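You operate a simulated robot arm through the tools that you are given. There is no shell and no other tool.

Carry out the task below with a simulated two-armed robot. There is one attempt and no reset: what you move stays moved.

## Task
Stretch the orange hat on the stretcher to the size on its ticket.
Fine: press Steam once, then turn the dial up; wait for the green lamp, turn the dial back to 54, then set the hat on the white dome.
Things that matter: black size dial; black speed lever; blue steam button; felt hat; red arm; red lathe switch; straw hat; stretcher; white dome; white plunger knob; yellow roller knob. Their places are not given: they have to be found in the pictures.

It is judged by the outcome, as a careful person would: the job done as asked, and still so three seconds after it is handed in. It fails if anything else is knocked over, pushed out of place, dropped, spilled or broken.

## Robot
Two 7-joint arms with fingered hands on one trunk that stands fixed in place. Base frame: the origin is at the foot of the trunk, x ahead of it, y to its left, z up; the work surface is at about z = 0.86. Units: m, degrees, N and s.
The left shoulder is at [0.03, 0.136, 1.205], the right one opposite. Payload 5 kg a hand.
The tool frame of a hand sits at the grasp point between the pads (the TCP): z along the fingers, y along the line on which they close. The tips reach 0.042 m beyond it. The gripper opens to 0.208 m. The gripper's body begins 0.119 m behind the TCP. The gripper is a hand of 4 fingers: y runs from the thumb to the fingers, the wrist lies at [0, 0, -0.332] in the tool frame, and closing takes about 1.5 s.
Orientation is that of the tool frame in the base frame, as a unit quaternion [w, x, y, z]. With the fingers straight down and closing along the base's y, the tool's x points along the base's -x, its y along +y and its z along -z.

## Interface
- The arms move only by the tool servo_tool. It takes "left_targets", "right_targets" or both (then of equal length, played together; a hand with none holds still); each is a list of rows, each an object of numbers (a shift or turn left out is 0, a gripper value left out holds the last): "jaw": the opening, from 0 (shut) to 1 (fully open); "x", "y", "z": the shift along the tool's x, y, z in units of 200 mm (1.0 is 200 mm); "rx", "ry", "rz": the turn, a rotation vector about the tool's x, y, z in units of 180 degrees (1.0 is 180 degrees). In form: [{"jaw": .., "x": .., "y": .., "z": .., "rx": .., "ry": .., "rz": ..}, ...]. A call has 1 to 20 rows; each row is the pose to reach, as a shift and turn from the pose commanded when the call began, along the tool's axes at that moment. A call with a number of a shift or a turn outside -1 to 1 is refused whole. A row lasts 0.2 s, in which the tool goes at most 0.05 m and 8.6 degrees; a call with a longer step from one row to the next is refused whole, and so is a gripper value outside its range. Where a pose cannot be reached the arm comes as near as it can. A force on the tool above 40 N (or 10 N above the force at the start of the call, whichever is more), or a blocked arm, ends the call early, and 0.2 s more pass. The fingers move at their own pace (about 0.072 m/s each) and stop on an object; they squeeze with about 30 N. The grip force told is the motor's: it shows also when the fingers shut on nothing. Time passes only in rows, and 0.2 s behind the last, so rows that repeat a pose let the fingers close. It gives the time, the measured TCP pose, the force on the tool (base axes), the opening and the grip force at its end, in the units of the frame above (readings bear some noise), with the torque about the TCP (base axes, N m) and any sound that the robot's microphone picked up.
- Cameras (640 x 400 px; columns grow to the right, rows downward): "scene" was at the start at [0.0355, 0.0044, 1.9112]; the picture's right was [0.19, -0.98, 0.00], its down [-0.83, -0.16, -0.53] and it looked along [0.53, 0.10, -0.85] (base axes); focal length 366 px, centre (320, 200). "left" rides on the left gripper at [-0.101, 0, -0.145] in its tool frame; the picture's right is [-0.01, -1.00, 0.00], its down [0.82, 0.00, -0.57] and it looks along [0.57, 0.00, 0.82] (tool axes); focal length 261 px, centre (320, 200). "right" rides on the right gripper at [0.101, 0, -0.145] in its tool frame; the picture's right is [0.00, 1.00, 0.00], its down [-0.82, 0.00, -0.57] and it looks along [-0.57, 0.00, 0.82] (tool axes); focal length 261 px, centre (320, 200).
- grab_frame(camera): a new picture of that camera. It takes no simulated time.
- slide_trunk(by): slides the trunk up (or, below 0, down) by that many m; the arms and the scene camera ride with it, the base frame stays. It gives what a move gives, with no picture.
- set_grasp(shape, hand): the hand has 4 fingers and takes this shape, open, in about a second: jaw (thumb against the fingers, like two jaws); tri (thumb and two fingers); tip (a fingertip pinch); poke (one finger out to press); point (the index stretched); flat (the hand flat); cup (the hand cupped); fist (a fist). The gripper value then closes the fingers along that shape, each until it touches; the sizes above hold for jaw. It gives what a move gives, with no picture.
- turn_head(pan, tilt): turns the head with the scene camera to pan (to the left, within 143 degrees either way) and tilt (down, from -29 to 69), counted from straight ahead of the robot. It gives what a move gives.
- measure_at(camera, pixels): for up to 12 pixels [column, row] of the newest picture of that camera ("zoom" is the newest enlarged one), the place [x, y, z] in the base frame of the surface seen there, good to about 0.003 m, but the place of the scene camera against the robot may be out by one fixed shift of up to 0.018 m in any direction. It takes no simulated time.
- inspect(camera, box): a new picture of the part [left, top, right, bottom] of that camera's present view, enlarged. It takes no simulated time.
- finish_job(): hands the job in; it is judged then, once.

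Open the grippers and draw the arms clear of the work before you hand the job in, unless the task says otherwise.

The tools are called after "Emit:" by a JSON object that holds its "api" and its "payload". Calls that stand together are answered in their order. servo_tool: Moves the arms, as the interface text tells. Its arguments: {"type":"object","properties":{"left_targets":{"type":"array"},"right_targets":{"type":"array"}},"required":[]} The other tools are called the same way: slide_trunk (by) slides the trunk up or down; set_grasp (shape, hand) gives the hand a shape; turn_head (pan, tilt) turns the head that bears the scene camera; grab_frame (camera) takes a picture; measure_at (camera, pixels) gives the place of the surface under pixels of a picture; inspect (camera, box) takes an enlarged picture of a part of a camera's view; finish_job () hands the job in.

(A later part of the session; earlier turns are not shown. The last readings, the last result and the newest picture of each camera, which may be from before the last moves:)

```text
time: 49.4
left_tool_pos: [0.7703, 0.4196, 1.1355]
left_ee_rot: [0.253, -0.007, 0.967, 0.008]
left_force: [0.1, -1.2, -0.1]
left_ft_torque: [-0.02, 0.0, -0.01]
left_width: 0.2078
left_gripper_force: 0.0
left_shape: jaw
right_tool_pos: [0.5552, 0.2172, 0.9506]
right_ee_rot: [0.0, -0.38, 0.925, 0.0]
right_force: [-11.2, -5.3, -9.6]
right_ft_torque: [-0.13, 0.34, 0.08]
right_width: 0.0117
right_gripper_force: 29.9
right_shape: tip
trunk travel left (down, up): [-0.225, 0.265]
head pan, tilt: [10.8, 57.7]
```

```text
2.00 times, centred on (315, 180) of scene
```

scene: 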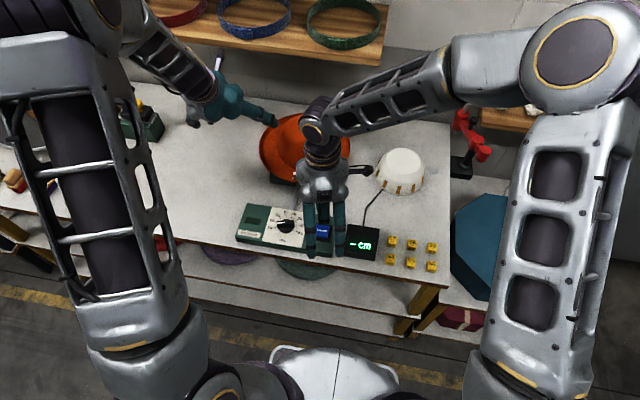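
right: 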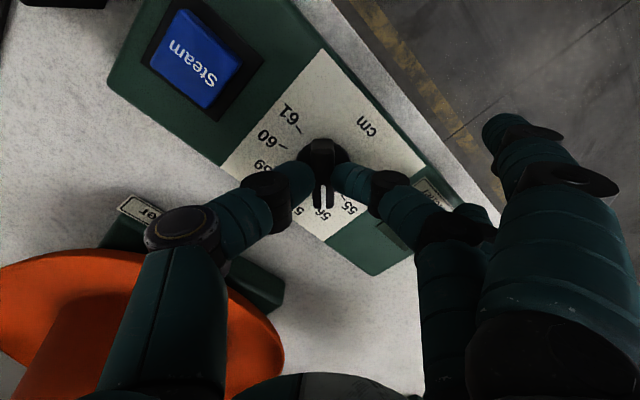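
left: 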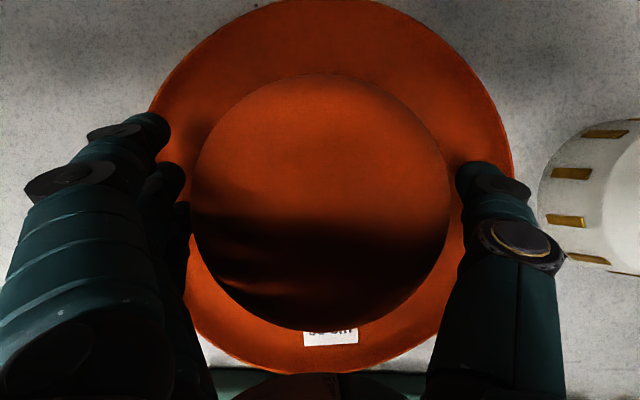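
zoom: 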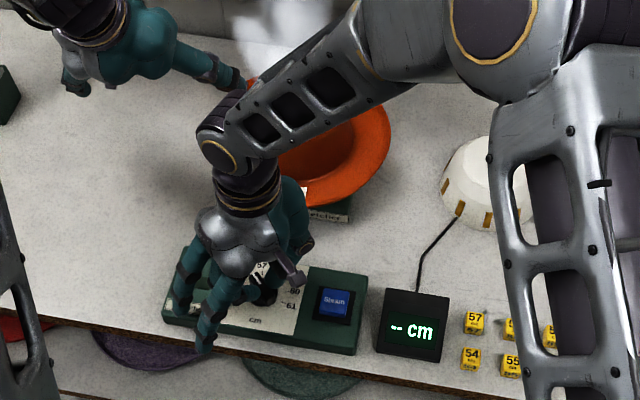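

The pointer is in line with the 56 mark and steam is rising from the hat. I hold the dial here and wait, watching the lamp rectangle (dark, near (390,238) in the right picture).

Emit:
{"api": "servo_tool", "payload": {"right_targets": [{}, {}, {}, {}, {}, {}, {}, {}, {}, {}]}}

Emit:
{"api": "grab_frame", "payload": {"camera": "right"}}

Emit:
{"api": "inspect", "payload": {"camera": "right", "box": [330, 180, 480, 280]}}

Emit:
{"api": "grab_frame", "payload": {"camera": "left"}}

```text
time: 51.6
left_tool_pos: [0.7696, 0.4184, 1.1337]
left_ee_rot: [0.253, -0.008, 0.967, 0.008]
left_force: [0.0, 0.7, 0.6]
left_ft_torque: [0.0, -0.02, 0.06]
left_width: 0.2077
left_gripper_force: 0.0
left_shape: jaw
right_tool_pos: [0.5552, 0.2164, 0.9493]
right_ee_rot: [0.0, -0.38, 0.925, 0.0]
right_force: [-8.6, -0.8, -5.2]
right_ft_torque: [-0.05, 0.32, 0.05]
right_width: 0.012
right_gripper_force: 29.8
right_shape: tip
trunk travel left (down, up): [-0.225, 0.265]
head pan, tilt: [10.8, 57.7]
```

```text
taken
```

right: 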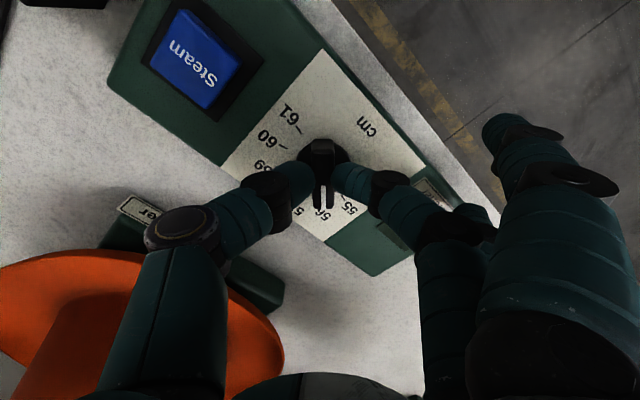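

```text
4.00 times, centred on (405, 230) of right
```

zoom: 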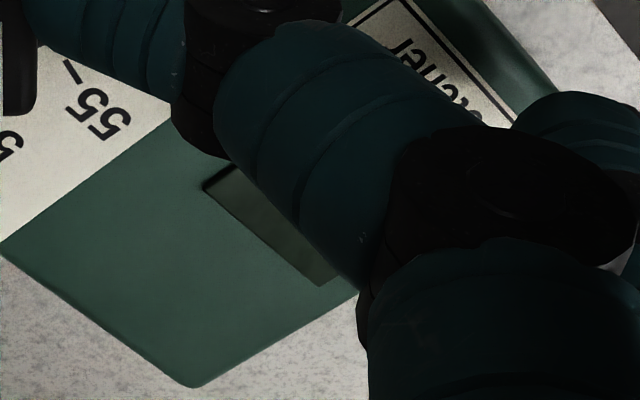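

```text
taken
```

left: 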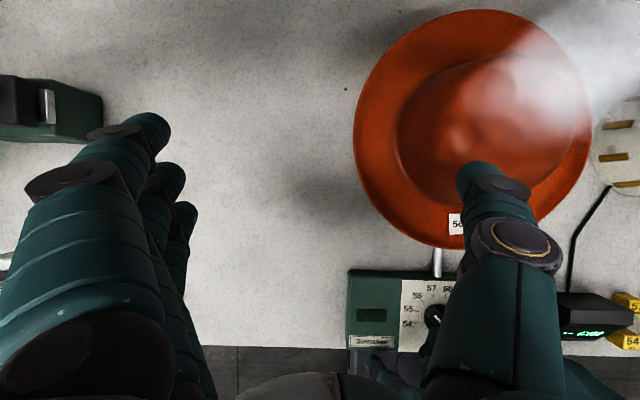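

The left camera shows the lamp window at (370,315), still dark, with steam around the crown. I wait 3 s more.

Emit:
{"api": "servo_tool", "payload": {"right_targets": [{}, {}, {}, {}, {}, {}, {}, {}, {}, {}, {}, {}, {}, {}, {}]}}

Emit:
{"api": "inspect", "payload": {"camera": "left", "box": [330, 250, 490, 360]}}

```text
time: 54.8
left_tool_pos: [0.7703, 0.4187, 1.1343]
left_ee_rot: [0.253, -0.008, 0.967, 0.008]
left_force: [0.1, -1.0, -0.2]
left_ft_torque: [-0.01, 0.02, 0.0]
left_width: 0.208
left_gripper_force: 0.1
left_shape: jaw
right_tool_pos: [0.5556, 0.2157, 0.9484]
right_ee_rot: [0.0, -0.382, 0.924, -0.001]
right_force: [-6.8, -0.4, -3.1]
right_ft_torque: [0.02, 0.23, 0.02]
right_width: 0.0118
right_gripper_force: 29.7
right_shape: tip
trunk travel left (down, up): [-0.225, 0.265]
head pan, tilt: [10.8, 57.7]
```

```text
3.64 times, centred on (410, 305) of left
```

zoom: 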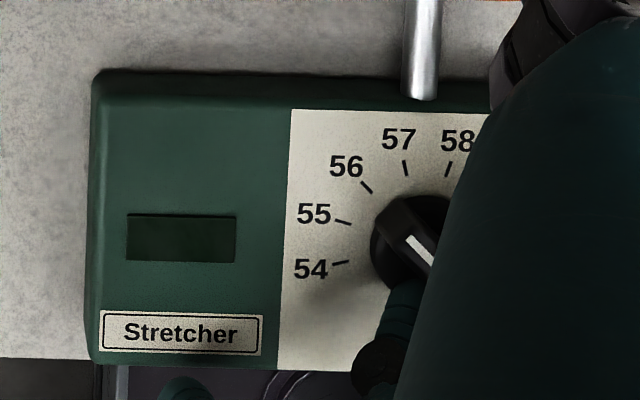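

The pointer's line runs to the 56 tick; the lamp window at zoom (180,238) is still dark. I wait another 4 s.

Emit:
{"api": "servo_tool", "payload": {"right_targets": [{}, {}, {}, {}, {}, {}, {}, {}, {}, {}, {}, {}, {}, {}, {}, {}, {}, {}, {}, {}]}}

Emit:
{"api": "inspect", "payload": {"camera": "left", "box": [330, 250, 490, 360]}}

Emit:
{"api": "grab_frame", "payload": {"camera": "left"}}

```text
time: 59.0
left_tool_pos: [0.7702, 0.4189, 1.134]
left_ee_rot: [0.253, -0.008, 0.967, 0.009]
left_force: [-0.3, -0.8, -0.6]
left_ft_torque: [-0.02, -0.01, -0.01]
left_width: 0.2079
left_gripper_force: 0.0
left_shape: jaw
right_tool_pos: [0.5545, 0.2158, 0.9505]
right_ee_rot: [-0.001, -0.38, 0.925, 0.0]
right_force: [-6.4, 0.4, -3.1]
right_ft_torque: [0.05, 0.22, 0.03]
right_width: 0.0118
right_gripper_force: 30.4
right_shape: tip
trunk travel left (down, up): [-0.225, 0.265]
head pan, tilt: [10.8, 57.7]
```

```text
3.64 times, centred on (410, 305) of left
```

zoom: 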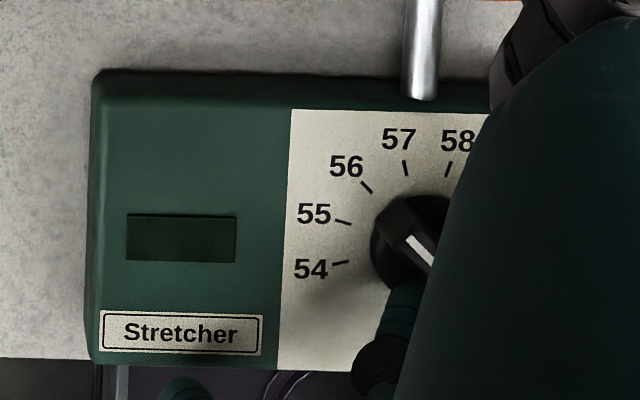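

```text
taken
```

left: 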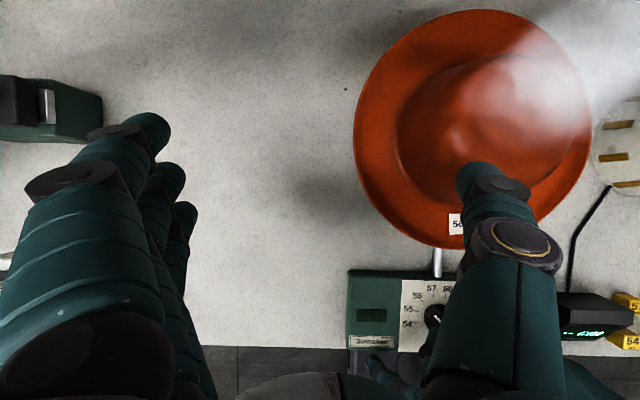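

Steam is still coming off the hat and the lamp is dark. I keep waiting with the dial held.

Emit:
{"api": "servo_tool", "payload": {"right_targets": [{}, {}, {}, {}, {}, {}, {}, {}, {}, {}, {}, {}, {}, {}, {}, {}, {}, {}, {}, {}]}}

Emit:
{"api": "inspect", "payload": {"camera": "left", "box": [330, 250, 490, 360]}}

Emit:
{"api": "grab_frame", "payload": {"camera": "scene"}}

```text
time: 63.2
left_tool_pos: [0.7701, 0.4195, 1.1343]
left_ee_rot: [0.254, -0.008, 0.967, 0.009]
left_force: [-0.3, -0.8, -0.2]
left_ft_torque: [-0.04, 0.0, -0.01]
left_width: 0.2081
left_gripper_force: 0.1
left_shape: jaw
right_tool_pos: [0.5548, 0.2164, 0.951]
right_ee_rot: [-0.001, -0.381, 0.925, 0.0]
right_force: [-6.5, -0.1, -3.5]
right_ft_torque: [0.04, 0.2, 0.0]
right_width: 0.0119
right_gripper_force: 29.7
right_shape: tip
trunk travel left (down, up): [-0.225, 0.265]
head pan, tilt: [10.8, 57.7]
```

```text
3.64 times, centred on (410, 305) of left
```

zoom: 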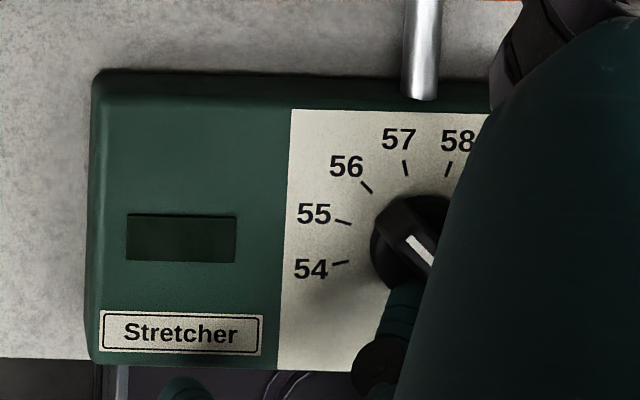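

```text
taken
```

scene: 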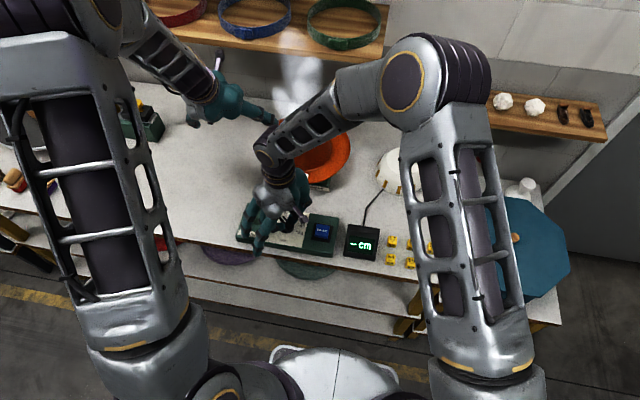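

Fourteen seconds since the dial was set, lamp still dark. I open the pinch gently now so the dial can settle by itself, and raise the hand a little to see pointer and lamp.

Emit:
{"api": "servo_tool", "payload": {"right_targets": [{"jaw": 0.12}, {"jaw": 0.25}, {"jaw": 0.3}, {"jaw": 0.3}, {"jaw": 0.3, "z": -0.1}, {"jaw": 0.3, "z": -0.25}, {"jaw": 0.3, "z": -0.4}, {"jaw": 0.3, "z": -0.4}]}}

Emit:
{"api": "grab_frame", "payload": {"camera": "right"}}

Emit:
{"api": "inspect", "payload": {"camera": "left", "box": [330, 250, 490, 360]}}

Emit:
{"api": "inspect", "payload": {"camera": "right", "box": [240, 60, 400, 240]}}

```text
time: 65.0
left_tool_pos: [0.7711, 0.42, 1.134]
left_ee_rot: [0.253, -0.008, 0.967, 0.009]
left_force: [0.1, -0.9, -0.9]
left_ft_torque: [-0.02, 0.05, -0.03]
left_width: 0.2077
left_gripper_force: 0.1
left_shape: jaw
right_tool_pos: [0.5564, 0.2155, 1.0283]
right_ee_rot: [-0.001, -0.382, 0.924, 0.0]
right_force: [0.5, 0.6, -0.5]
right_ft_torque: [0.0, 0.09, -0.02]
right_width: 0.0616
right_gripper_force: 0.1
right_shape: tip
trunk travel left (down, up): [-0.225, 0.265]
head pan, tilt: [10.8, 57.7]
```

```text
taken
```

right: 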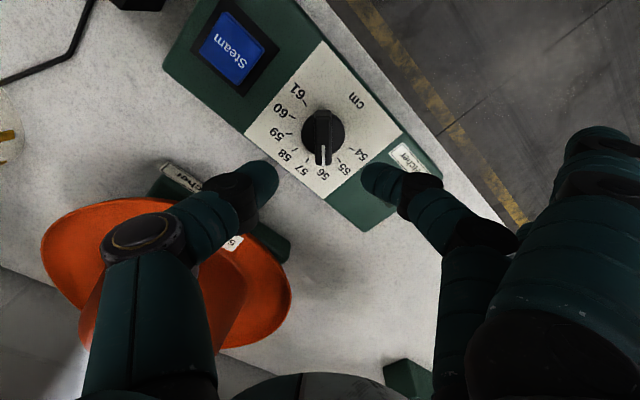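

```text
3.64 times, centred on (410, 305) of left
```

zoom: 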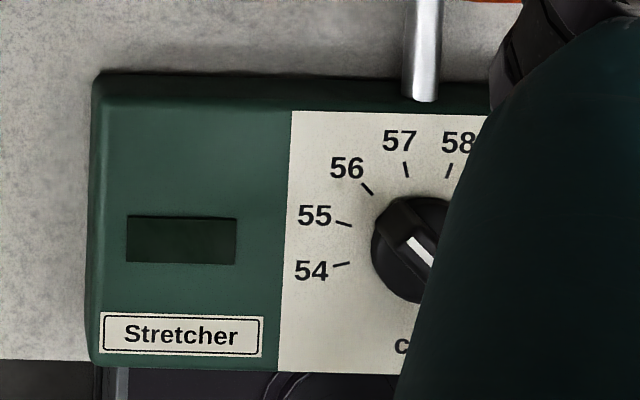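

```text
2.22 times, centred on (320, 150) of right
```

zoom: 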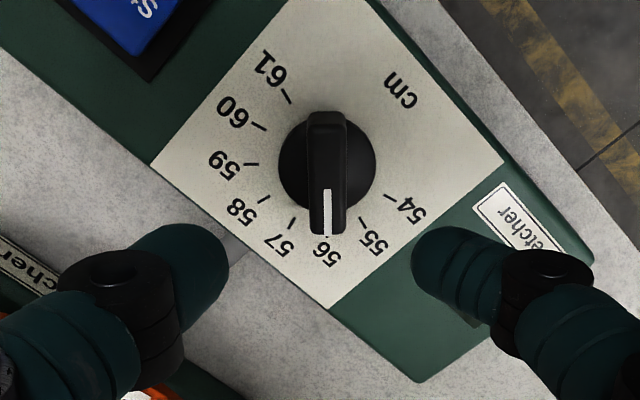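

The dial stands exactly at 56 (55 and 57 ticks symmetric about the pointer). I leave it alone, raise the right hand a bit further and keep waiting for the lamp.

Emit:
{"api": "servo_tool", "payload": {"right_targets": [{"z": -0.2}, {"z": -0.4}, {"z": -0.4}, {"z": -0.4}, {"z": -0.4}, {"z": -0.4}, {"z": -0.4}, {"z": -0.4}, {"z": -0.4}, {"z": -0.4}, {"z": -0.4}, {"z": -0.4}, {"z": -0.4}, {"z": -0.4}, {"z": -0.4}, {"z": -0.4}, {"z": -0.4}, {"z": -0.4}, {"z": -0.4}, {"z": -0.4}]}}

Emit:
{"api": "grab_frame", "payload": {"camera": "left"}}

Emit:
{"api": "inspect", "payload": {"camera": "scene", "box": [220, 60, 420, 280]}}

```text
time: 69.2
left_tool_pos: [0.7697, 0.4184, 1.1352]
left_ee_rot: [0.254, -0.008, 0.967, 0.009]
left_force: [0.2, 0.2, 0.0]
left_ft_torque: [0.0, 0.02, -0.03]
left_width: 0.2079
left_gripper_force: 0.1
left_shape: jaw
right_tool_pos: [0.5568, 0.215, 1.1097]
right_ee_rot: [0.0, -0.38, 0.925, -0.001]
right_force: [0.9, 0.7, 0.4]
right_ft_torque: [0.03, 0.0, -0.03]
right_width: 0.0622
right_gripper_force: 0.1
right_shape: tip
trunk travel left (down, up): [-0.225, 0.265]
head pan, tilt: [10.8, 57.7]
```

```text
taken
```

left: 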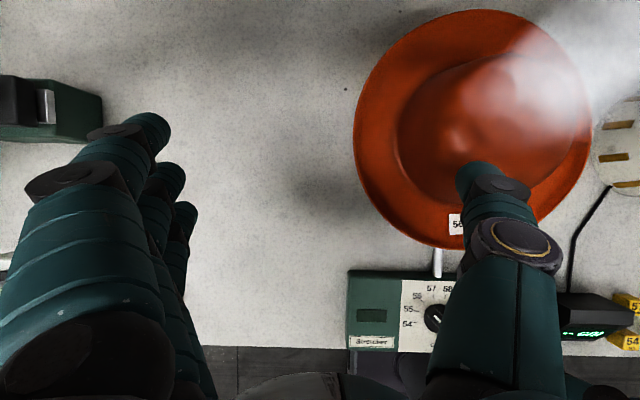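

```text
1.82 times, centred on (320, 170) of scene
```

zoom: 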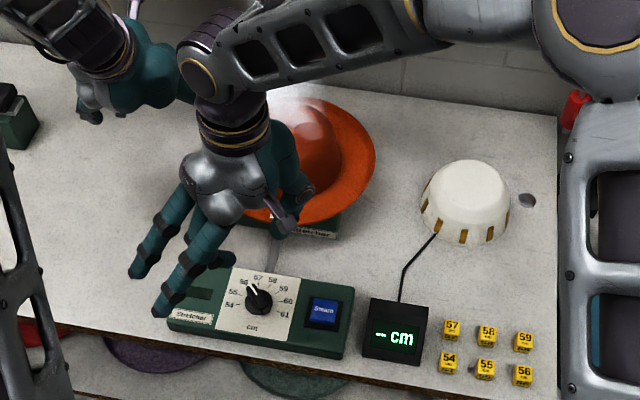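

Still steaming, lamp dark. I wait on with both hands still.

Emit:
{"api": "servo_tool", "payload": {"right_targets": [{}, {}, {}, {}, {}, {}, {}, {}, {}, {}, {}, {}, {}, {}, {}, {}, {}, {}, {}, {}]}}

Emit:
{"api": "inspect", "payload": {"camera": "left", "box": [330, 250, 490, 360]}}

Emit:
{"api": "servo_tool", "payload": {"right_targets": [{}, {}, {}, {}, {}, {}, {}, {}, {}, {}, {}, {}, {}, {}, {}, {}, {}, {}, {}, {}]}}

Emit:
{"api": "grab_frame", "payload": {"camera": "left"}}

```text
time: 73.4
left_tool_pos: [0.7707, 0.4192, 1.1345]
left_ee_rot: [0.253, -0.007, 0.967, 0.008]
left_force: [0.5, -0.3, 0.6]
left_ft_torque: [-0.01, 0.01, -0.01]
left_width: 0.208
left_gripper_force: 0.0
left_shape: jaw
right_tool_pos: [0.5567, 0.2148, 1.1097]
right_ee_rot: [0.0, -0.38, 0.925, 0.0]
right_force: [-0.5, 0.6, 0.1]
right_ft_torque: [0.0, 0.0, -0.03]
right_width: 0.0618
right_gripper_force: 0.0
right_shape: tip
trunk travel left (down, up): [-0.225, 0.265]
head pan, tilt: [10.8, 57.7]
```

```text
3.64 times, centred on (410, 305) of left
```

zoom: 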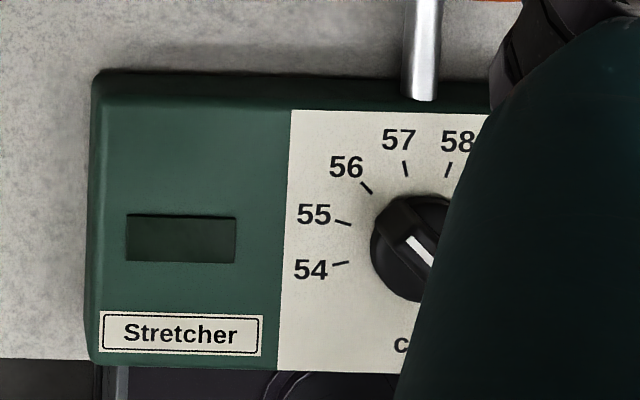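

```text
time: 77.6
left_tool_pos: [0.77, 0.4179, 1.1338]
left_ee_rot: [0.253, -0.008, 0.967, 0.008]
left_force: [0.4, 0.7, 0.6]
left_ft_torque: [0.01, 0.01, -0.01]
left_width: 0.2079
left_gripper_force: 0.1
left_shape: jaw
right_tool_pos: [0.5561, 0.2149, 1.1082]
right_ee_rot: [0.0, -0.38, 0.925, 0.0]
right_force: [0.9, 0.6, 0.1]
right_ft_torque: [0.01, -0.02, 0.01]
right_width: 0.0617
right_gripper_force: 0.1
right_shape: tip
trunk travel left (down, up): [-0.225, 0.265]
head pan, tilt: [10.8, 57.7]
```

```text
taken
```

left: 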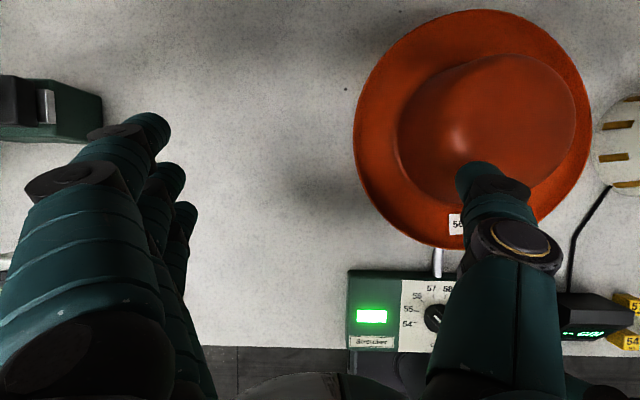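

The green lamp is lit at (371,316) and the steam has stopped. I lower the right hand onto the dial bar again and close the pinch.

Emit:
{"api": "servo_tool", "payload": {"right_targets": [{"y": 0.007, "z": 0.2}, {"y": 0.007, "z": 0.4}, {"y": 0.007, "z": 0.6}, {"y": 0.007, "z": 0.72}, {"y": 0.007, "z": 0.79}, {"y": 0.007, "z": 0.79, "jaw": 0.15}, {"y": 0.007, "z": 0.79, "jaw": 0.0}, {"y": 0.007, "z": 0.79, "jaw": 0.0}, {"y": 0.007, "z": 0.79, "jaw": 0.0}]}}

Emit:
{"api": "inspect", "payload": {"camera": "right", "box": [230, 80, 430, 260]}}

```text
time: 79.6
left_tool_pos: [0.77, 0.4192, 1.1324]
left_ee_rot: [0.254, -0.008, 0.967, 0.008]
left_force: [0.5, 0.1, 0.1]
left_ft_torque: [-0.02, -0.01, 0.03]
left_width: 0.208
left_gripper_force: 0.2
left_shape: jaw
right_tool_pos: [0.5546, 0.2154, 0.9512]
right_ee_rot: [0.0, -0.38, 0.925, -0.001]
right_force: [0.3, 0.2, -2.5]
right_ft_torque: [0.06, -0.02, 0.02]
right_width: 0.0118
right_gripper_force: 30.4
right_shape: tip
trunk travel left (down, up): [-0.225, 0.265]
head pan, tilt: [10.8, 57.7]
```

```text
2.22 times, centred on (330, 170) of right
```

zoom: 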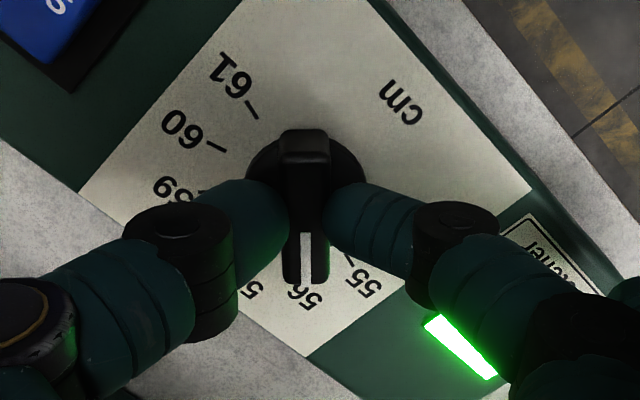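

The bar is held with almost no side force. I turn it back counter-clockwise 60° to 54.

Emit:
{"api": "servo_tool", "payload": {"right_targets": [{"rz": -0.042}, {"rz": -0.084}, {"rz": -0.126}, {"rz": -0.168}, {"rz": -0.21}, {"rz": -0.252}, {"rz": -0.294}, {"rz": -0.334}, {"rz": -0.334}]}}

Emit:
{"api": "inspect", "payload": {"camera": "right", "box": [230, 80, 430, 260]}}

Emit:
{"api": "inspect", "payload": {"camera": "left", "box": [330, 250, 490, 360]}}

```text
time: 81.6
left_tool_pos: [0.7729, 0.4192, 1.1327]
left_ee_rot: [0.252, -0.007, 0.968, 0.007]
left_force: [0.6, -0.4, -1.0]
left_ft_torque: [0.0, 0.0, -0.01]
left_width: 0.2077
left_gripper_force: 0.1
left_shape: jaw
right_tool_pos: [0.5555, 0.2164, 0.9529]
right_ee_rot: [0.0, 0.793, -0.609, 0.001]
right_force: [17.1, -1.3, 0.5]
right_ft_torque: [-0.01, -0.63, -0.04]
right_width: 0.011
right_gripper_force: 29.8
right_shape: tip
trunk travel left (down, up): [-0.225, 0.265]
head pan, tilt: [10.8, 57.7]
```

```text
2.22 times, centred on (330, 170) of right
```

zoom: 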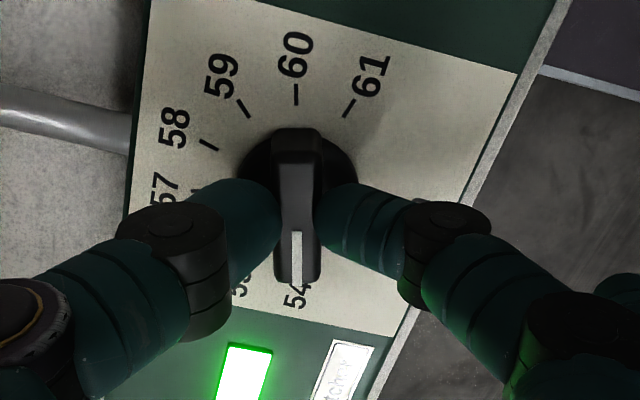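

```text
3.64 times, centred on (410, 305) of left
```

zoom: 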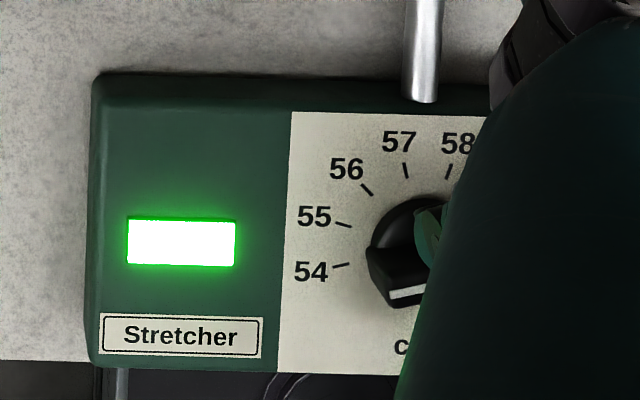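

The pointer is at 54 again. I open the pinch and raise the hand to check the pointer freely.

Emit:
{"api": "servo_tool", "payload": {"right_targets": [{"jaw": 0.12}, {"jaw": 0.25}, {"jaw": 0.3}, {"jaw": 0.3}, {"jaw": 0.3, "z": -0.1}, {"jaw": 0.3, "z": -0.25}, {"jaw": 0.3, "z": -0.45}, {"jaw": 0.3, "z": -0.45}]}}

Emit:
{"api": "inspect", "payload": {"camera": "right", "box": [240, 60, 400, 240]}}

Emit:
{"api": "inspect", "payload": {"camera": "scene", "box": [220, 60, 420, 280]}}

```text
time: 83.4
left_tool_pos: [0.7709, 0.4192, 1.1325]
left_ee_rot: [0.253, -0.008, 0.967, 0.008]
left_force: [0.0, 0.8, -0.7]
left_ft_torque: [-0.01, 0.03, 0.0]
left_width: 0.2079
left_gripper_force: 0.1
left_shape: jaw
right_tool_pos: [0.5554, 0.2174, 1.0414]
right_ee_rot: [0.001, 0.793, -0.61, 0.0]
right_force: [0.8, 0.1, 0.4]
right_ft_torque: [-0.03, 0.06, 0.01]
right_width: 0.0621
right_gripper_force: 0.0
right_shape: tip
trunk travel left (down, up): [-0.225, 0.265]
head pan, tilt: [10.8, 57.7]
```

```text
2.22 times, centred on (320, 150) of right
```

zoom: 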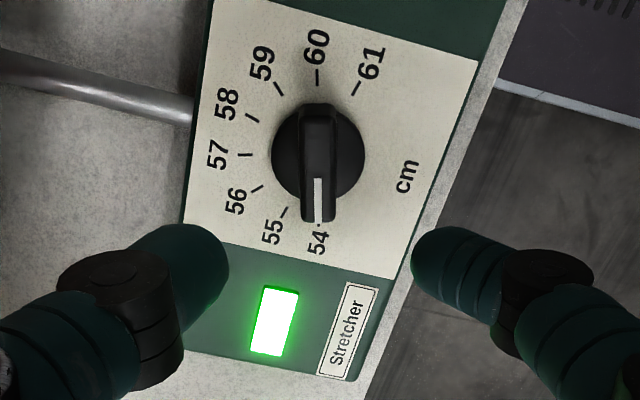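

```text
1.82 times, centred on (320, 170) of scene
```

zoom: 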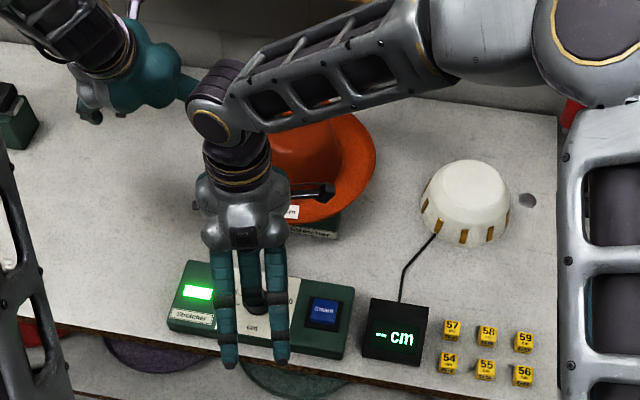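

The dial is back on 54 and the lamp still green. I raise the right hand and take it away to the right, leaving the area to the left arm.

Emit:
{"api": "servo_tool", "payload": {"right_targets": [{"z": -0.22}, {"z": -0.44}, {"z": -0.66}, {"z": -0.88}, {"z": -0.95, "x": 0.15, "y": 0.05}, {"z": -0.95, "x": 0.35, "y": 0.115}, {"z": -0.95, "x": 0.55, "y": 0.18}, {"z": -0.95, "x": 0.75, "y": 0.245}, {"z": -0.95, "x": 0.95, "y": 0.31}]}}

Emit:
{"api": "servo_tool", "payload": {"right_targets": [{"x": 0.2, "y": 0.065}, {"x": 0.4, "y": 0.13}, {"x": 0.6, "y": 0.2}, {"x": 0.8, "y": 0.265}, {"x": 0.95, "y": 0.31}]}}

Emit:
{"api": "servo_tool", "payload": {"right_targets": [{"x": 0.2, "y": 0.065}, {"x": 0.4, "y": 0.13}, {"x": 0.6, "y": 0.2}, {"x": 0.8, "y": 0.265}, {"x": 0.95, "y": 0.31}]}}

Emit:
{"api": "grab_frame", "payload": {"camera": "scene"}}

```text
time: 85.4
left_tool_pos: [0.7696, 0.4182, 1.1347]
left_ee_rot: [0.254, -0.008, 0.967, 0.009]
left_force: [-0.2, 0.5, 1.0]
left_ft_torque: [0.12, -0.05, 0.08]
left_width: 0.2083
left_gripper_force: 0.1
left_shape: jaw
right_tool_pos: [0.541, 0.0181, 1.2328]
right_ee_rot: [0.0, 0.792, -0.61, 0.0]
right_force: [0.2, -0.3, 0.8]
right_ft_torque: [0.11, -0.05, 0.0]
right_width: 0.0619
right_gripper_force: 0.1
right_shape: tip
trunk travel left (down, up): [-0.225, 0.265]
head pan, tilt: [10.8, 57.7]
```

```text
time: 86.6
left_tool_pos: [0.7702, 0.4183, 1.1345]
left_ee_rot: [0.254, -0.008, 0.967, 0.008]
left_force: [0.7, 0.3, -0.6]
left_ft_torque: [0.05, 0.0, 0.01]
left_width: 0.208
left_gripper_force: 0.1
left_shape: jaw
right_tool_pos: [0.5311, -0.1805, 1.2347]
right_ee_rot: [0.001, 0.794, -0.608, 0.0]
right_force: [0.3, -0.8, -0.6]
right_ft_torque: [0.0, -0.03, -0.01]
right_width: 0.062
right_gripper_force: 0.0
right_shape: tip
trunk travel left (down, up): [-0.225, 0.265]
head pan, tilt: [10.8, 57.7]
```

```text
time: 88.0
left_tool_pos: [0.7699, 0.4148, 1.1358]
left_ee_rot: [0.254, -0.007, 0.967, 0.009]
left_force: [0.3, -0.8, 0.5]
left_ft_torque: [0.23, 0.04, 0.08]
left_width: 0.2077
left_gripper_force: 0.0
left_shape: jaw
right_tool_pos: [0.5382, -0.3306, 1.2547]
right_ee_rot: [-0.011, 0.824, -0.567, 0.016]
right_force: [-1.6, -1.1, -0.4]
right_ft_torque: [0.26, -0.13, 0.05]
right_width: 0.0624
right_gripper_force: 0.1
right_shape: tip
trunk travel left (down, up): [-0.225, 0.265]
head pan, tilt: [10.8, 57.7]
stopped in row 5 (right hand): the arm was blocked; the commanded pose is now the measured one
```

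```text
taken
```

scene: 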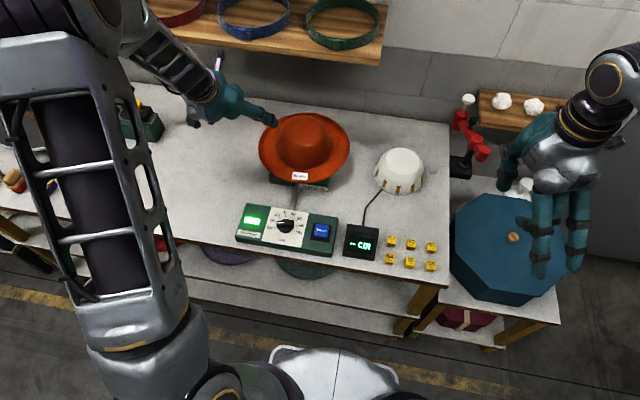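

The right hand stopped at a joint limit, well clear over (0.54, −0.33, 1.25) with no contact force. Now I bring the left hand back over the hat by reversing its retreat, and look before descending.

Emit:
{"api": "servo_tool", "payload": {"left_targets": [{"y": -0.2}, {"y": -0.4}, {"y": -0.6}, {"y": -0.8}, {"y": -1.0}, {"y": -1.0}]}}

Emit:
{"api": "grab_frame", "payload": {"camera": "left"}}

Emit:
{"api": "measure_at", "payload": {"camera": "left", "pixels": [[320, 100], [320, 150], [250, 130], [390, 130], [320, 60], [320, 230], [320, 260], [240, 120], [400, 120], [320, 20], [210, 130], [430, 130]]}}

```text
time: 89.4
left_tool_pos: [0.7726, 0.2199, 1.1296]
left_ee_rot: [0.254, -0.008, 0.967, 0.009]
left_force: [-0.1, 0.3, -0.3]
left_ft_torque: [-0.06, -0.02, -0.05]
left_width: 0.208
left_gripper_force: 0.1
left_shape: jaw
right_tool_pos: [0.5397, -0.3275, 1.2554]
right_ee_rot: [-0.011, 0.824, -0.566, 0.016]
right_force: [-0.1, 0.3, -0.5]
right_ft_torque: [-0.08, 0.0, -0.02]
right_width: 0.0623
right_gripper_force: 0.0
right_shape: tip
trunk travel left (down, up): [-0.225, 0.265]
head pan, tilt: [10.8, 57.7]
```

```text
taken
```

left: 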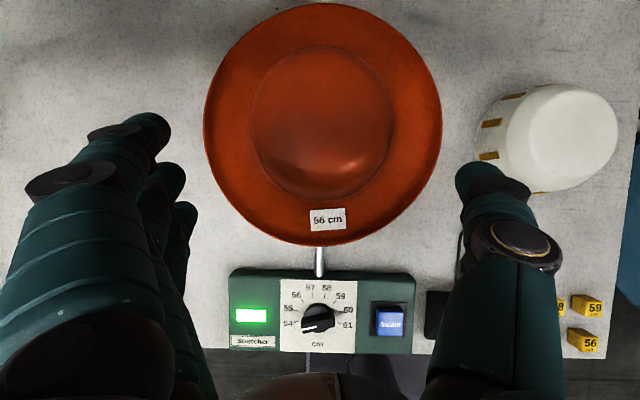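

```text
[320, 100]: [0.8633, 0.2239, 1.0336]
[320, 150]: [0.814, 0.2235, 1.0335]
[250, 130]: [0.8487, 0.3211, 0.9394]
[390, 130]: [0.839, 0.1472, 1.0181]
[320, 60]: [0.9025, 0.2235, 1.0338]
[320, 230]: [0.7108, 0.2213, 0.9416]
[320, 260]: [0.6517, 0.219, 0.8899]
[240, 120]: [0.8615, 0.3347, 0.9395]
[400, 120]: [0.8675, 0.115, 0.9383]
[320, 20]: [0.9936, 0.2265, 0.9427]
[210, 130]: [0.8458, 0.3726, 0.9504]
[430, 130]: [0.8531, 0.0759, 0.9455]
```

The hat's crown centre is (0.851, 0.223), top z 1.034. I descend along the tool axis to TCP ≈ (0.850, 0.2225, 0.993), the same grasp height as before.

Emit:
{"api": "servo_tool", "payload": {"left_targets": [{"y": 0.012, "z": 0.2}, {"y": 0.012, "z": 0.4}, {"y": 0.012, "z": 0.6}, {"y": 0.012, "z": 0.72}, {"y": 0.012, "z": 0.786}, {"y": 0.012, "z": 0.786}]}}

Emit:
{"api": "grab_frame", "payload": {"camera": "left"}}

Emit:
{"api": "inspect", "payload": {"camera": "scene", "box": [230, 80, 370, 200]}}

```text
time: 90.8
left_tool_pos: [0.8501, 0.2243, 0.9933]
left_ee_rot: [0.254, -0.008, 0.967, 0.009]
left_force: [-0.9, -0.1, -0.7]
left_ft_torque: [-0.01, -0.01, -0.02]
left_width: 0.2079
left_gripper_force: 0.1
left_shape: jaw
right_tool_pos: [0.5398, -0.3288, 1.2538]
right_ee_rot: [-0.011, 0.824, -0.566, 0.016]
right_force: [-1.0, 0.0, 0.9]
right_ft_torque: [-0.01, -0.03, 0.01]
right_width: 0.0621
right_gripper_force: 0.1
right_shape: tip
trunk travel left (down, up): [-0.225, 0.265]
head pan, tilt: [10.8, 57.7]
```

```text
taken
```

left: 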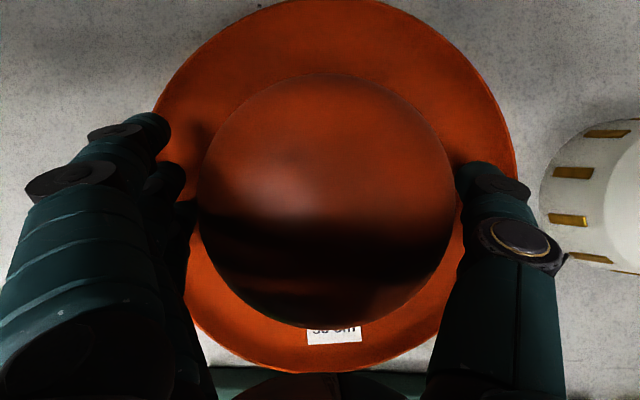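

```text
3.33 times, centred on (300, 140) of scene
```

zoom: 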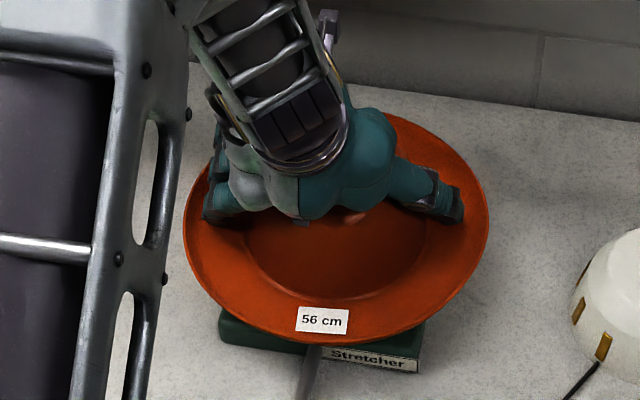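

The crown spans columns 199–455 (centre 327), about 4 mm to the right of the finger midpoint. I shift 4 mm that way and close on the crown.

Emit:
{"api": "servo_tool", "payload": {"left_targets": [{"y": -0.02}, {"y": -0.02, "jaw": 0.9}, {"y": -0.02, "jaw": 0.8}, {"y": -0.02, "jaw": 0.7}, {"y": -0.02, "jaw": 0.6}, {"y": -0.02, "jaw": 0.6}, {"y": -0.02, "jaw": 0.6}, {"y": -0.02, "jaw": 0.6}, {"y": -0.02, "jaw": 0.6}]}}

Emit:
{"api": "grab_frame", "payload": {"camera": "left"}}

```text
time: 92.8
left_tool_pos: [0.8501, 0.2212, 0.9931]
left_ee_rot: [0.254, -0.007, 0.967, 0.008]
left_force: [-0.9, -0.7, 1.5]
left_ft_torque: [0.13, 0.07, 0.03]
left_width: 0.1638
left_gripper_force: 30.4
left_shape: jaw
right_tool_pos: [0.5409, -0.3289, 1.2546]
right_ee_rot: [-0.012, 0.824, -0.566, 0.017]
right_force: [-0.5, -0.4, -0.7]
right_ft_torque: [0.03, 0.04, -0.02]
right_width: 0.0626
right_gripper_force: 0.0
right_shape: tip
trunk travel left (down, up): [-0.225, 0.265]
head pan, tilt: [10.8, 57.7]
```

```text
taken
```

left: 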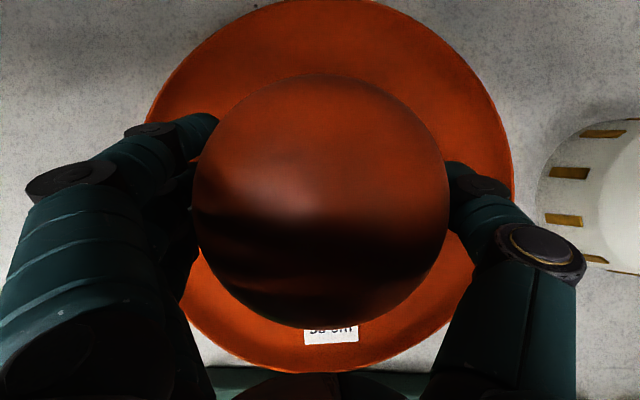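

Held at 0.164 m with 30 N. I lift the hat straight up off the stretcher to TCP z≈1.12, slowly at first.

Emit:
{"api": "servo_tool", "payload": {"left_targets": [{"x": -0.02, "z": -0.035}, {"x": -0.05, "z": -0.09}, {"x": -0.1, "z": -0.177}, {"x": -0.16, "z": -0.284}, {"x": -0.22, "z": -0.39}, {"x": -0.28, "z": -0.496}, {"x": -0.314, "z": -0.557}, {"x": -0.314, "z": -0.557}]}}

Emit:
{"api": "grab_frame", "payload": {"camera": "left"}}

Emit:
{"api": "grab_frame", "payload": {"camera": "scene"}}

```text
time: 94.6
left_tool_pos: [0.851, 0.2181, 1.1204]
left_ee_rot: [0.254, -0.008, 0.967, 0.009]
left_force: [0.3, 0.7, -1.7]
left_ft_torque: [0.0, 0.0, -0.01]
left_width: 0.1636
left_gripper_force: 29.8
left_shape: jaw
right_tool_pos: [0.5393, -0.3284, 1.2533]
right_ee_rot: [-0.011, 0.824, -0.566, 0.016]
right_force: [0.2, 0.4, 0.7]
right_ft_torque: [0.01, -0.03, -0.01]
right_width: 0.0622
right_gripper_force: 0.2
right_shape: tip
trunk travel left (down, up): [-0.225, 0.265]
head pan, tilt: [10.8, 57.7]
```

```text
taken
```

left: 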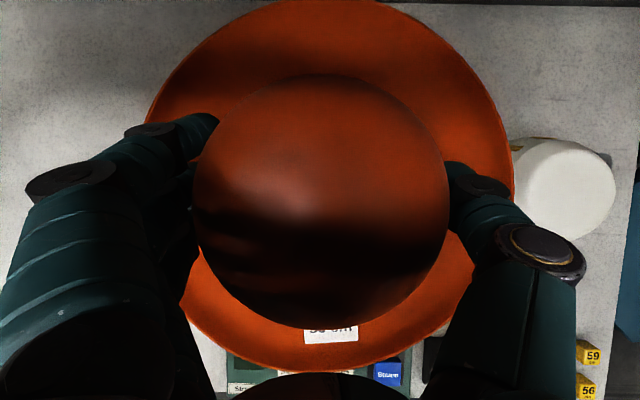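

```text
taken
```

scene: 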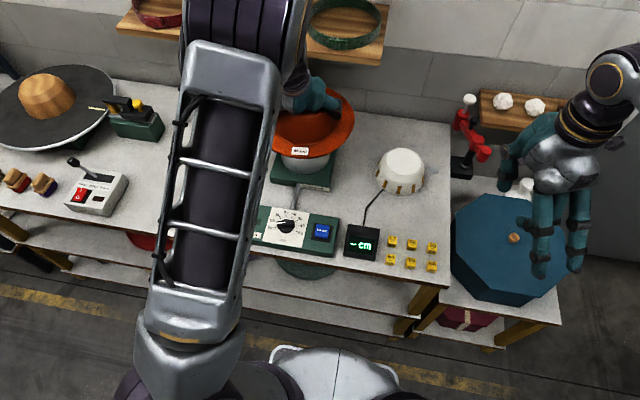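

The hat is off the stretcher and level. Before carrying it right I measure the red arm and the pencil-cap area beside the white dome to be sure the brim (radius 0.15) clears them.

Emit:
{"api": "measure_at", "payload": {"camera": "scene", "pixels": [[470, 102], [462, 120], [470, 132], [483, 152], [462, 165], [455, 178], [448, 130], [450, 190], [424, 172], [429, 163]]}}

Emit:
{"api": "inspect", "payload": {"camera": "scene", "box": [360, 80, 540, 210]}}

```text
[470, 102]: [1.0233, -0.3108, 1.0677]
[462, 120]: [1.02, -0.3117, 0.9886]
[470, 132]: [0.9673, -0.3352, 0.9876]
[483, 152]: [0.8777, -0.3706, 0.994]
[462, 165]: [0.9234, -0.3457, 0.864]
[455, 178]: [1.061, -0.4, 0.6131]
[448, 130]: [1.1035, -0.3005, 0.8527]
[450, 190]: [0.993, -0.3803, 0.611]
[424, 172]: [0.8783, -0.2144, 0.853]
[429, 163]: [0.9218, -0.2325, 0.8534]
```

```text
3.08 times, centred on (450, 145) of scene
```

zoom: 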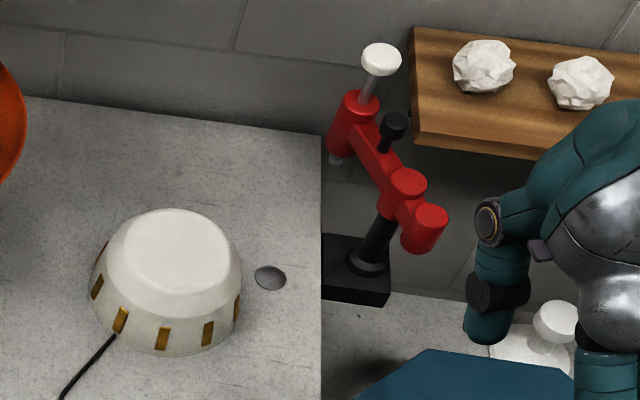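

The red arm is at least 0.23 m from the dome centre, so the brim clears it. I first unwind the right wrist and shift that hand further right so the left forearm has room.

Emit:
{"api": "servo_tool", "payload": {"right_targets": [{"rz": 0.045}, {"rz": 0.09}, {"rz": 0.135}, {"rz": 0.18}, {"rz": 0.225}, {"rz": 0.27}, {"rz": 0.315}, {"rz": 0.36}, {"rz": 0.405}, {"rz": 0.45}, {"rz": 0.495}, {"rz": 0.54}, {"rz": 0.54}]}}

Emit:
{"api": "grab_frame", "payload": {"camera": "scene"}}

```text
time: 97.4
left_tool_pos: [0.8518, 0.2165, 1.1216]
left_ee_rot: [0.254, -0.008, 0.967, 0.009]
left_force: [-0.4, -0.1, -0.3]
left_ft_torque: [0.06, -0.02, -0.03]
left_width: 0.1637
left_gripper_force: 30.6
left_shape: jaw
right_tool_pos: [0.5388, -0.3285, 1.2536]
right_ee_rot: [0.02, -0.119, 0.993, -0.002]
right_force: [0.8, 0.3, 0.0]
right_ft_torque: [-0.01, -0.01, -0.01]
right_width: 0.0623
right_gripper_force: 0.1
right_shape: tip
trunk travel left (down, up): [-0.225, 0.265]
head pan, tilt: [10.8, 57.7]
```

```text
taken
```

scene: 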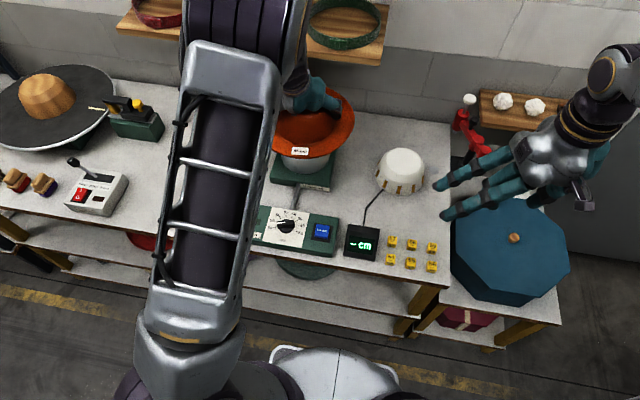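

I shift the right hand further right and back, out of the left arm's way, while starting to carry the hat right toward the white dome.

Emit:
{"api": "servo_tool", "payload": {"right_targets": [{"x": 0.11, "y": -0.127}, {"x": 0.22, "y": -0.254}, {"x": 0.34, "y": -0.381}, {"x": 0.45, "y": -0.508}, {"x": 0.566, "y": -0.635}, {"x": 0.566, "y": -0.635}]}}

Emit:
{"api": "servo_tool", "payload": {"left_targets": [{"x": 0.004, "y": -0.12, "z": -0.003}, {"x": 0.008, "y": -0.29, "z": -0.006}, {"x": 0.014, "y": -0.47, "z": -0.009}, {"x": 0.02, "y": -0.65, "z": -0.012}, {"x": 0.026, "y": -0.83, "z": -0.015}, {"x": 0.03, "y": -1.0, "z": -0.018}, {"x": 0.03, "y": -1.0, "z": -0.018}]}}

Emit:
{"api": "grab_frame", "payload": {"camera": "scene"}}

```text
time: 98.8
left_tool_pos: [0.8509, 0.2183, 1.1209]
left_ee_rot: [0.252, -0.008, 0.968, 0.008]
left_force: [0.2, 0.6, -1.7]
left_ft_torque: [-0.01, 0.0, -0.03]
left_width: 0.1631
left_gripper_force: 30.0
left_shape: jaw
right_tool_pos: [0.4605, -0.4791, 1.2532]
right_ee_rot: [0.019, -0.12, 0.993, -0.003]
right_force: [-0.2, 0.8, -0.1]
right_ft_torque: [-0.06, 0.03, 0.01]
right_width: 0.0622
right_gripper_force: 0.1
right_shape: tip
trunk travel left (down, up): [-0.225, 0.265]
head pan, tilt: [10.8, 57.7]
```

```text
time: 100.4
left_tool_pos: [0.8472, 0.0189, 1.1212]
left_ee_rot: [0.254, -0.008, 0.967, 0.008]
left_force: [0.1, 0.8, -1.6]
left_ft_torque: [-0.1, 0.01, -0.03]
left_width: 0.1633
left_gripper_force: 29.8
left_shape: jaw
right_tool_pos: [0.4601, -0.4767, 1.2525]
right_ee_rot: [0.019, -0.12, 0.993, -0.002]
right_force: [0.1, -0.1, 0.8]
right_ft_torque: [-0.1, 0.02, 0.01]
right_width: 0.0619
right_gripper_force: 0.0
right_shape: tip
trunk travel left (down, up): [-0.225, 0.265]
head pan, tilt: [10.8, 57.7]
```

```text
taken
```

scene: 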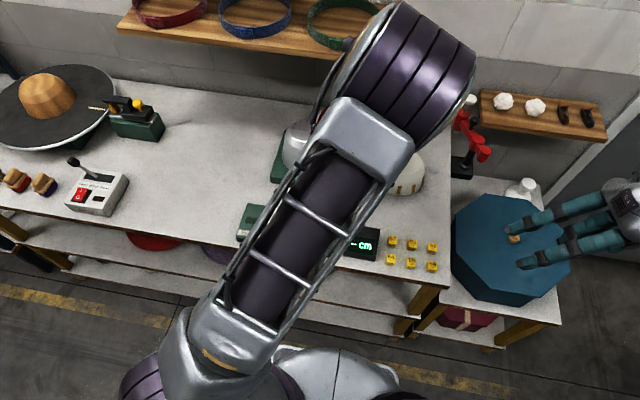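

The left upper arm now fills the middle of the view. I measure where its elbow is relative to the shelf, and look through the left camera at the hat and the white dome.

Emit:
{"api": "measure_at", "payload": {"camera": "scene", "pixels": [[420, 70], [370, 40], [440, 40], [350, 120], [330, 60], [260, 260], [360, 50], [345, 20]]}}

Emit:
{"api": "grab_frame", "payload": {"camera": "left"}}

Emit:
{"api": "grab_frame", "payload": {"camera": "right"}}

```text
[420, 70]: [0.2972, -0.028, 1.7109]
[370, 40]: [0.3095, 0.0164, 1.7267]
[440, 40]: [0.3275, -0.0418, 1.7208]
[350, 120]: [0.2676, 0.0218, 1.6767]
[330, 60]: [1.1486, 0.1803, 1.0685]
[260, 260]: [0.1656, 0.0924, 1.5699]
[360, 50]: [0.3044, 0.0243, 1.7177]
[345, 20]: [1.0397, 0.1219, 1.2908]
```

```text
taken
```

left: 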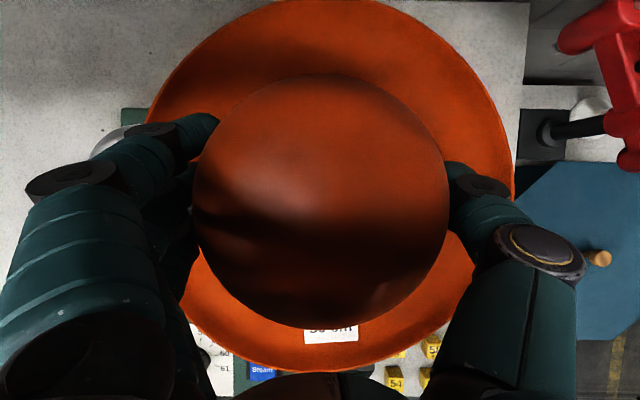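

```text
taken
```

right: 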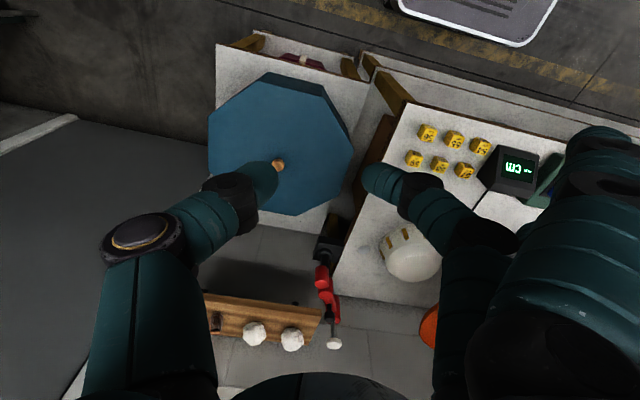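

The elbow is far from the shelf (x≈0.3). I carry the hat the remaining 14 cm to above the white dome at TCP (0.846, −0.121).

Emit:
{"api": "servo_tool", "payload": {"left_targets": [{"x": 0.004, "y": -0.15, "z": -0.002}, {"x": 0.009, "y": -0.33, "z": -0.005}, {"x": 0.014, "y": -0.52, "z": -0.008}, {"x": 0.018, "y": -0.7, "z": -0.01}, {"x": 0.018, "y": -0.7, "z": -0.01}, {"x": 0.018, "y": -0.7, "z": -0.01}]}}

Emit:
{"api": "grab_frame", "payload": {"camera": "left"}}

Emit:
{"api": "grab_frame", "payload": {"camera": "right"}}

Emit:
{"api": "grab_frame", "payload": {"camera": "scene"}}

```text
time: 101.8
left_tool_pos: [0.8469, -0.124, 1.1198]
left_ee_rot: [0.254, -0.008, 0.967, 0.009]
left_force: [0.3, -0.8, -1.3]
left_ft_torque: [0.05, 0.01, 0.03]
left_width: 0.1635
left_gripper_force: 29.3
left_shape: jaw
right_tool_pos: [0.4593, -0.4801, 1.2517]
right_ee_rot: [0.019, -0.12, 0.993, -0.003]
right_force: [-0.7, 0.7, -0.6]
right_ft_torque: [0.08, 0.01, 0.0]
right_width: 0.0623
right_gripper_force: 0.0
right_shape: tip
trunk travel left (down, up): [-0.225, 0.265]
head pan, tilt: [10.8, 57.7]
```

```text
taken
```

left: 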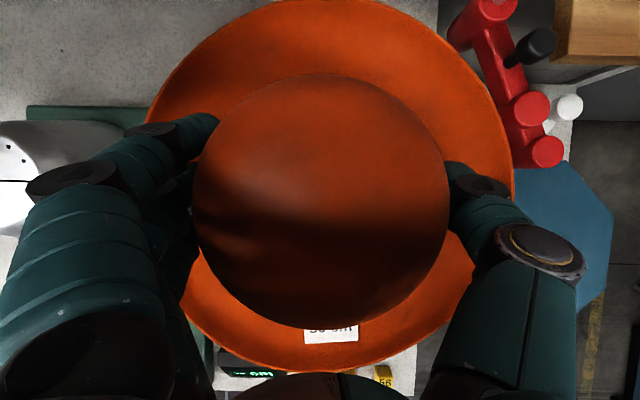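

```text
taken
```

right: 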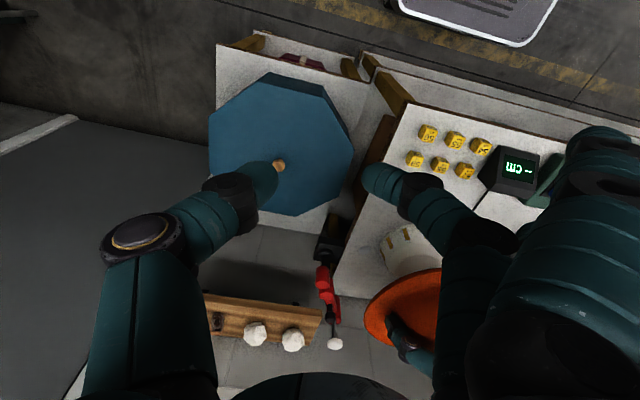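

```text
taken
```

scene: 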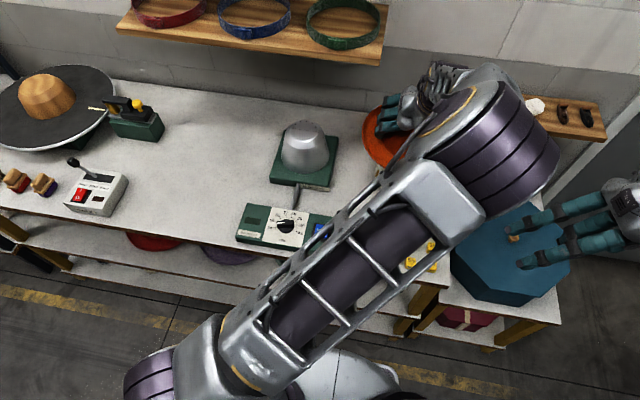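

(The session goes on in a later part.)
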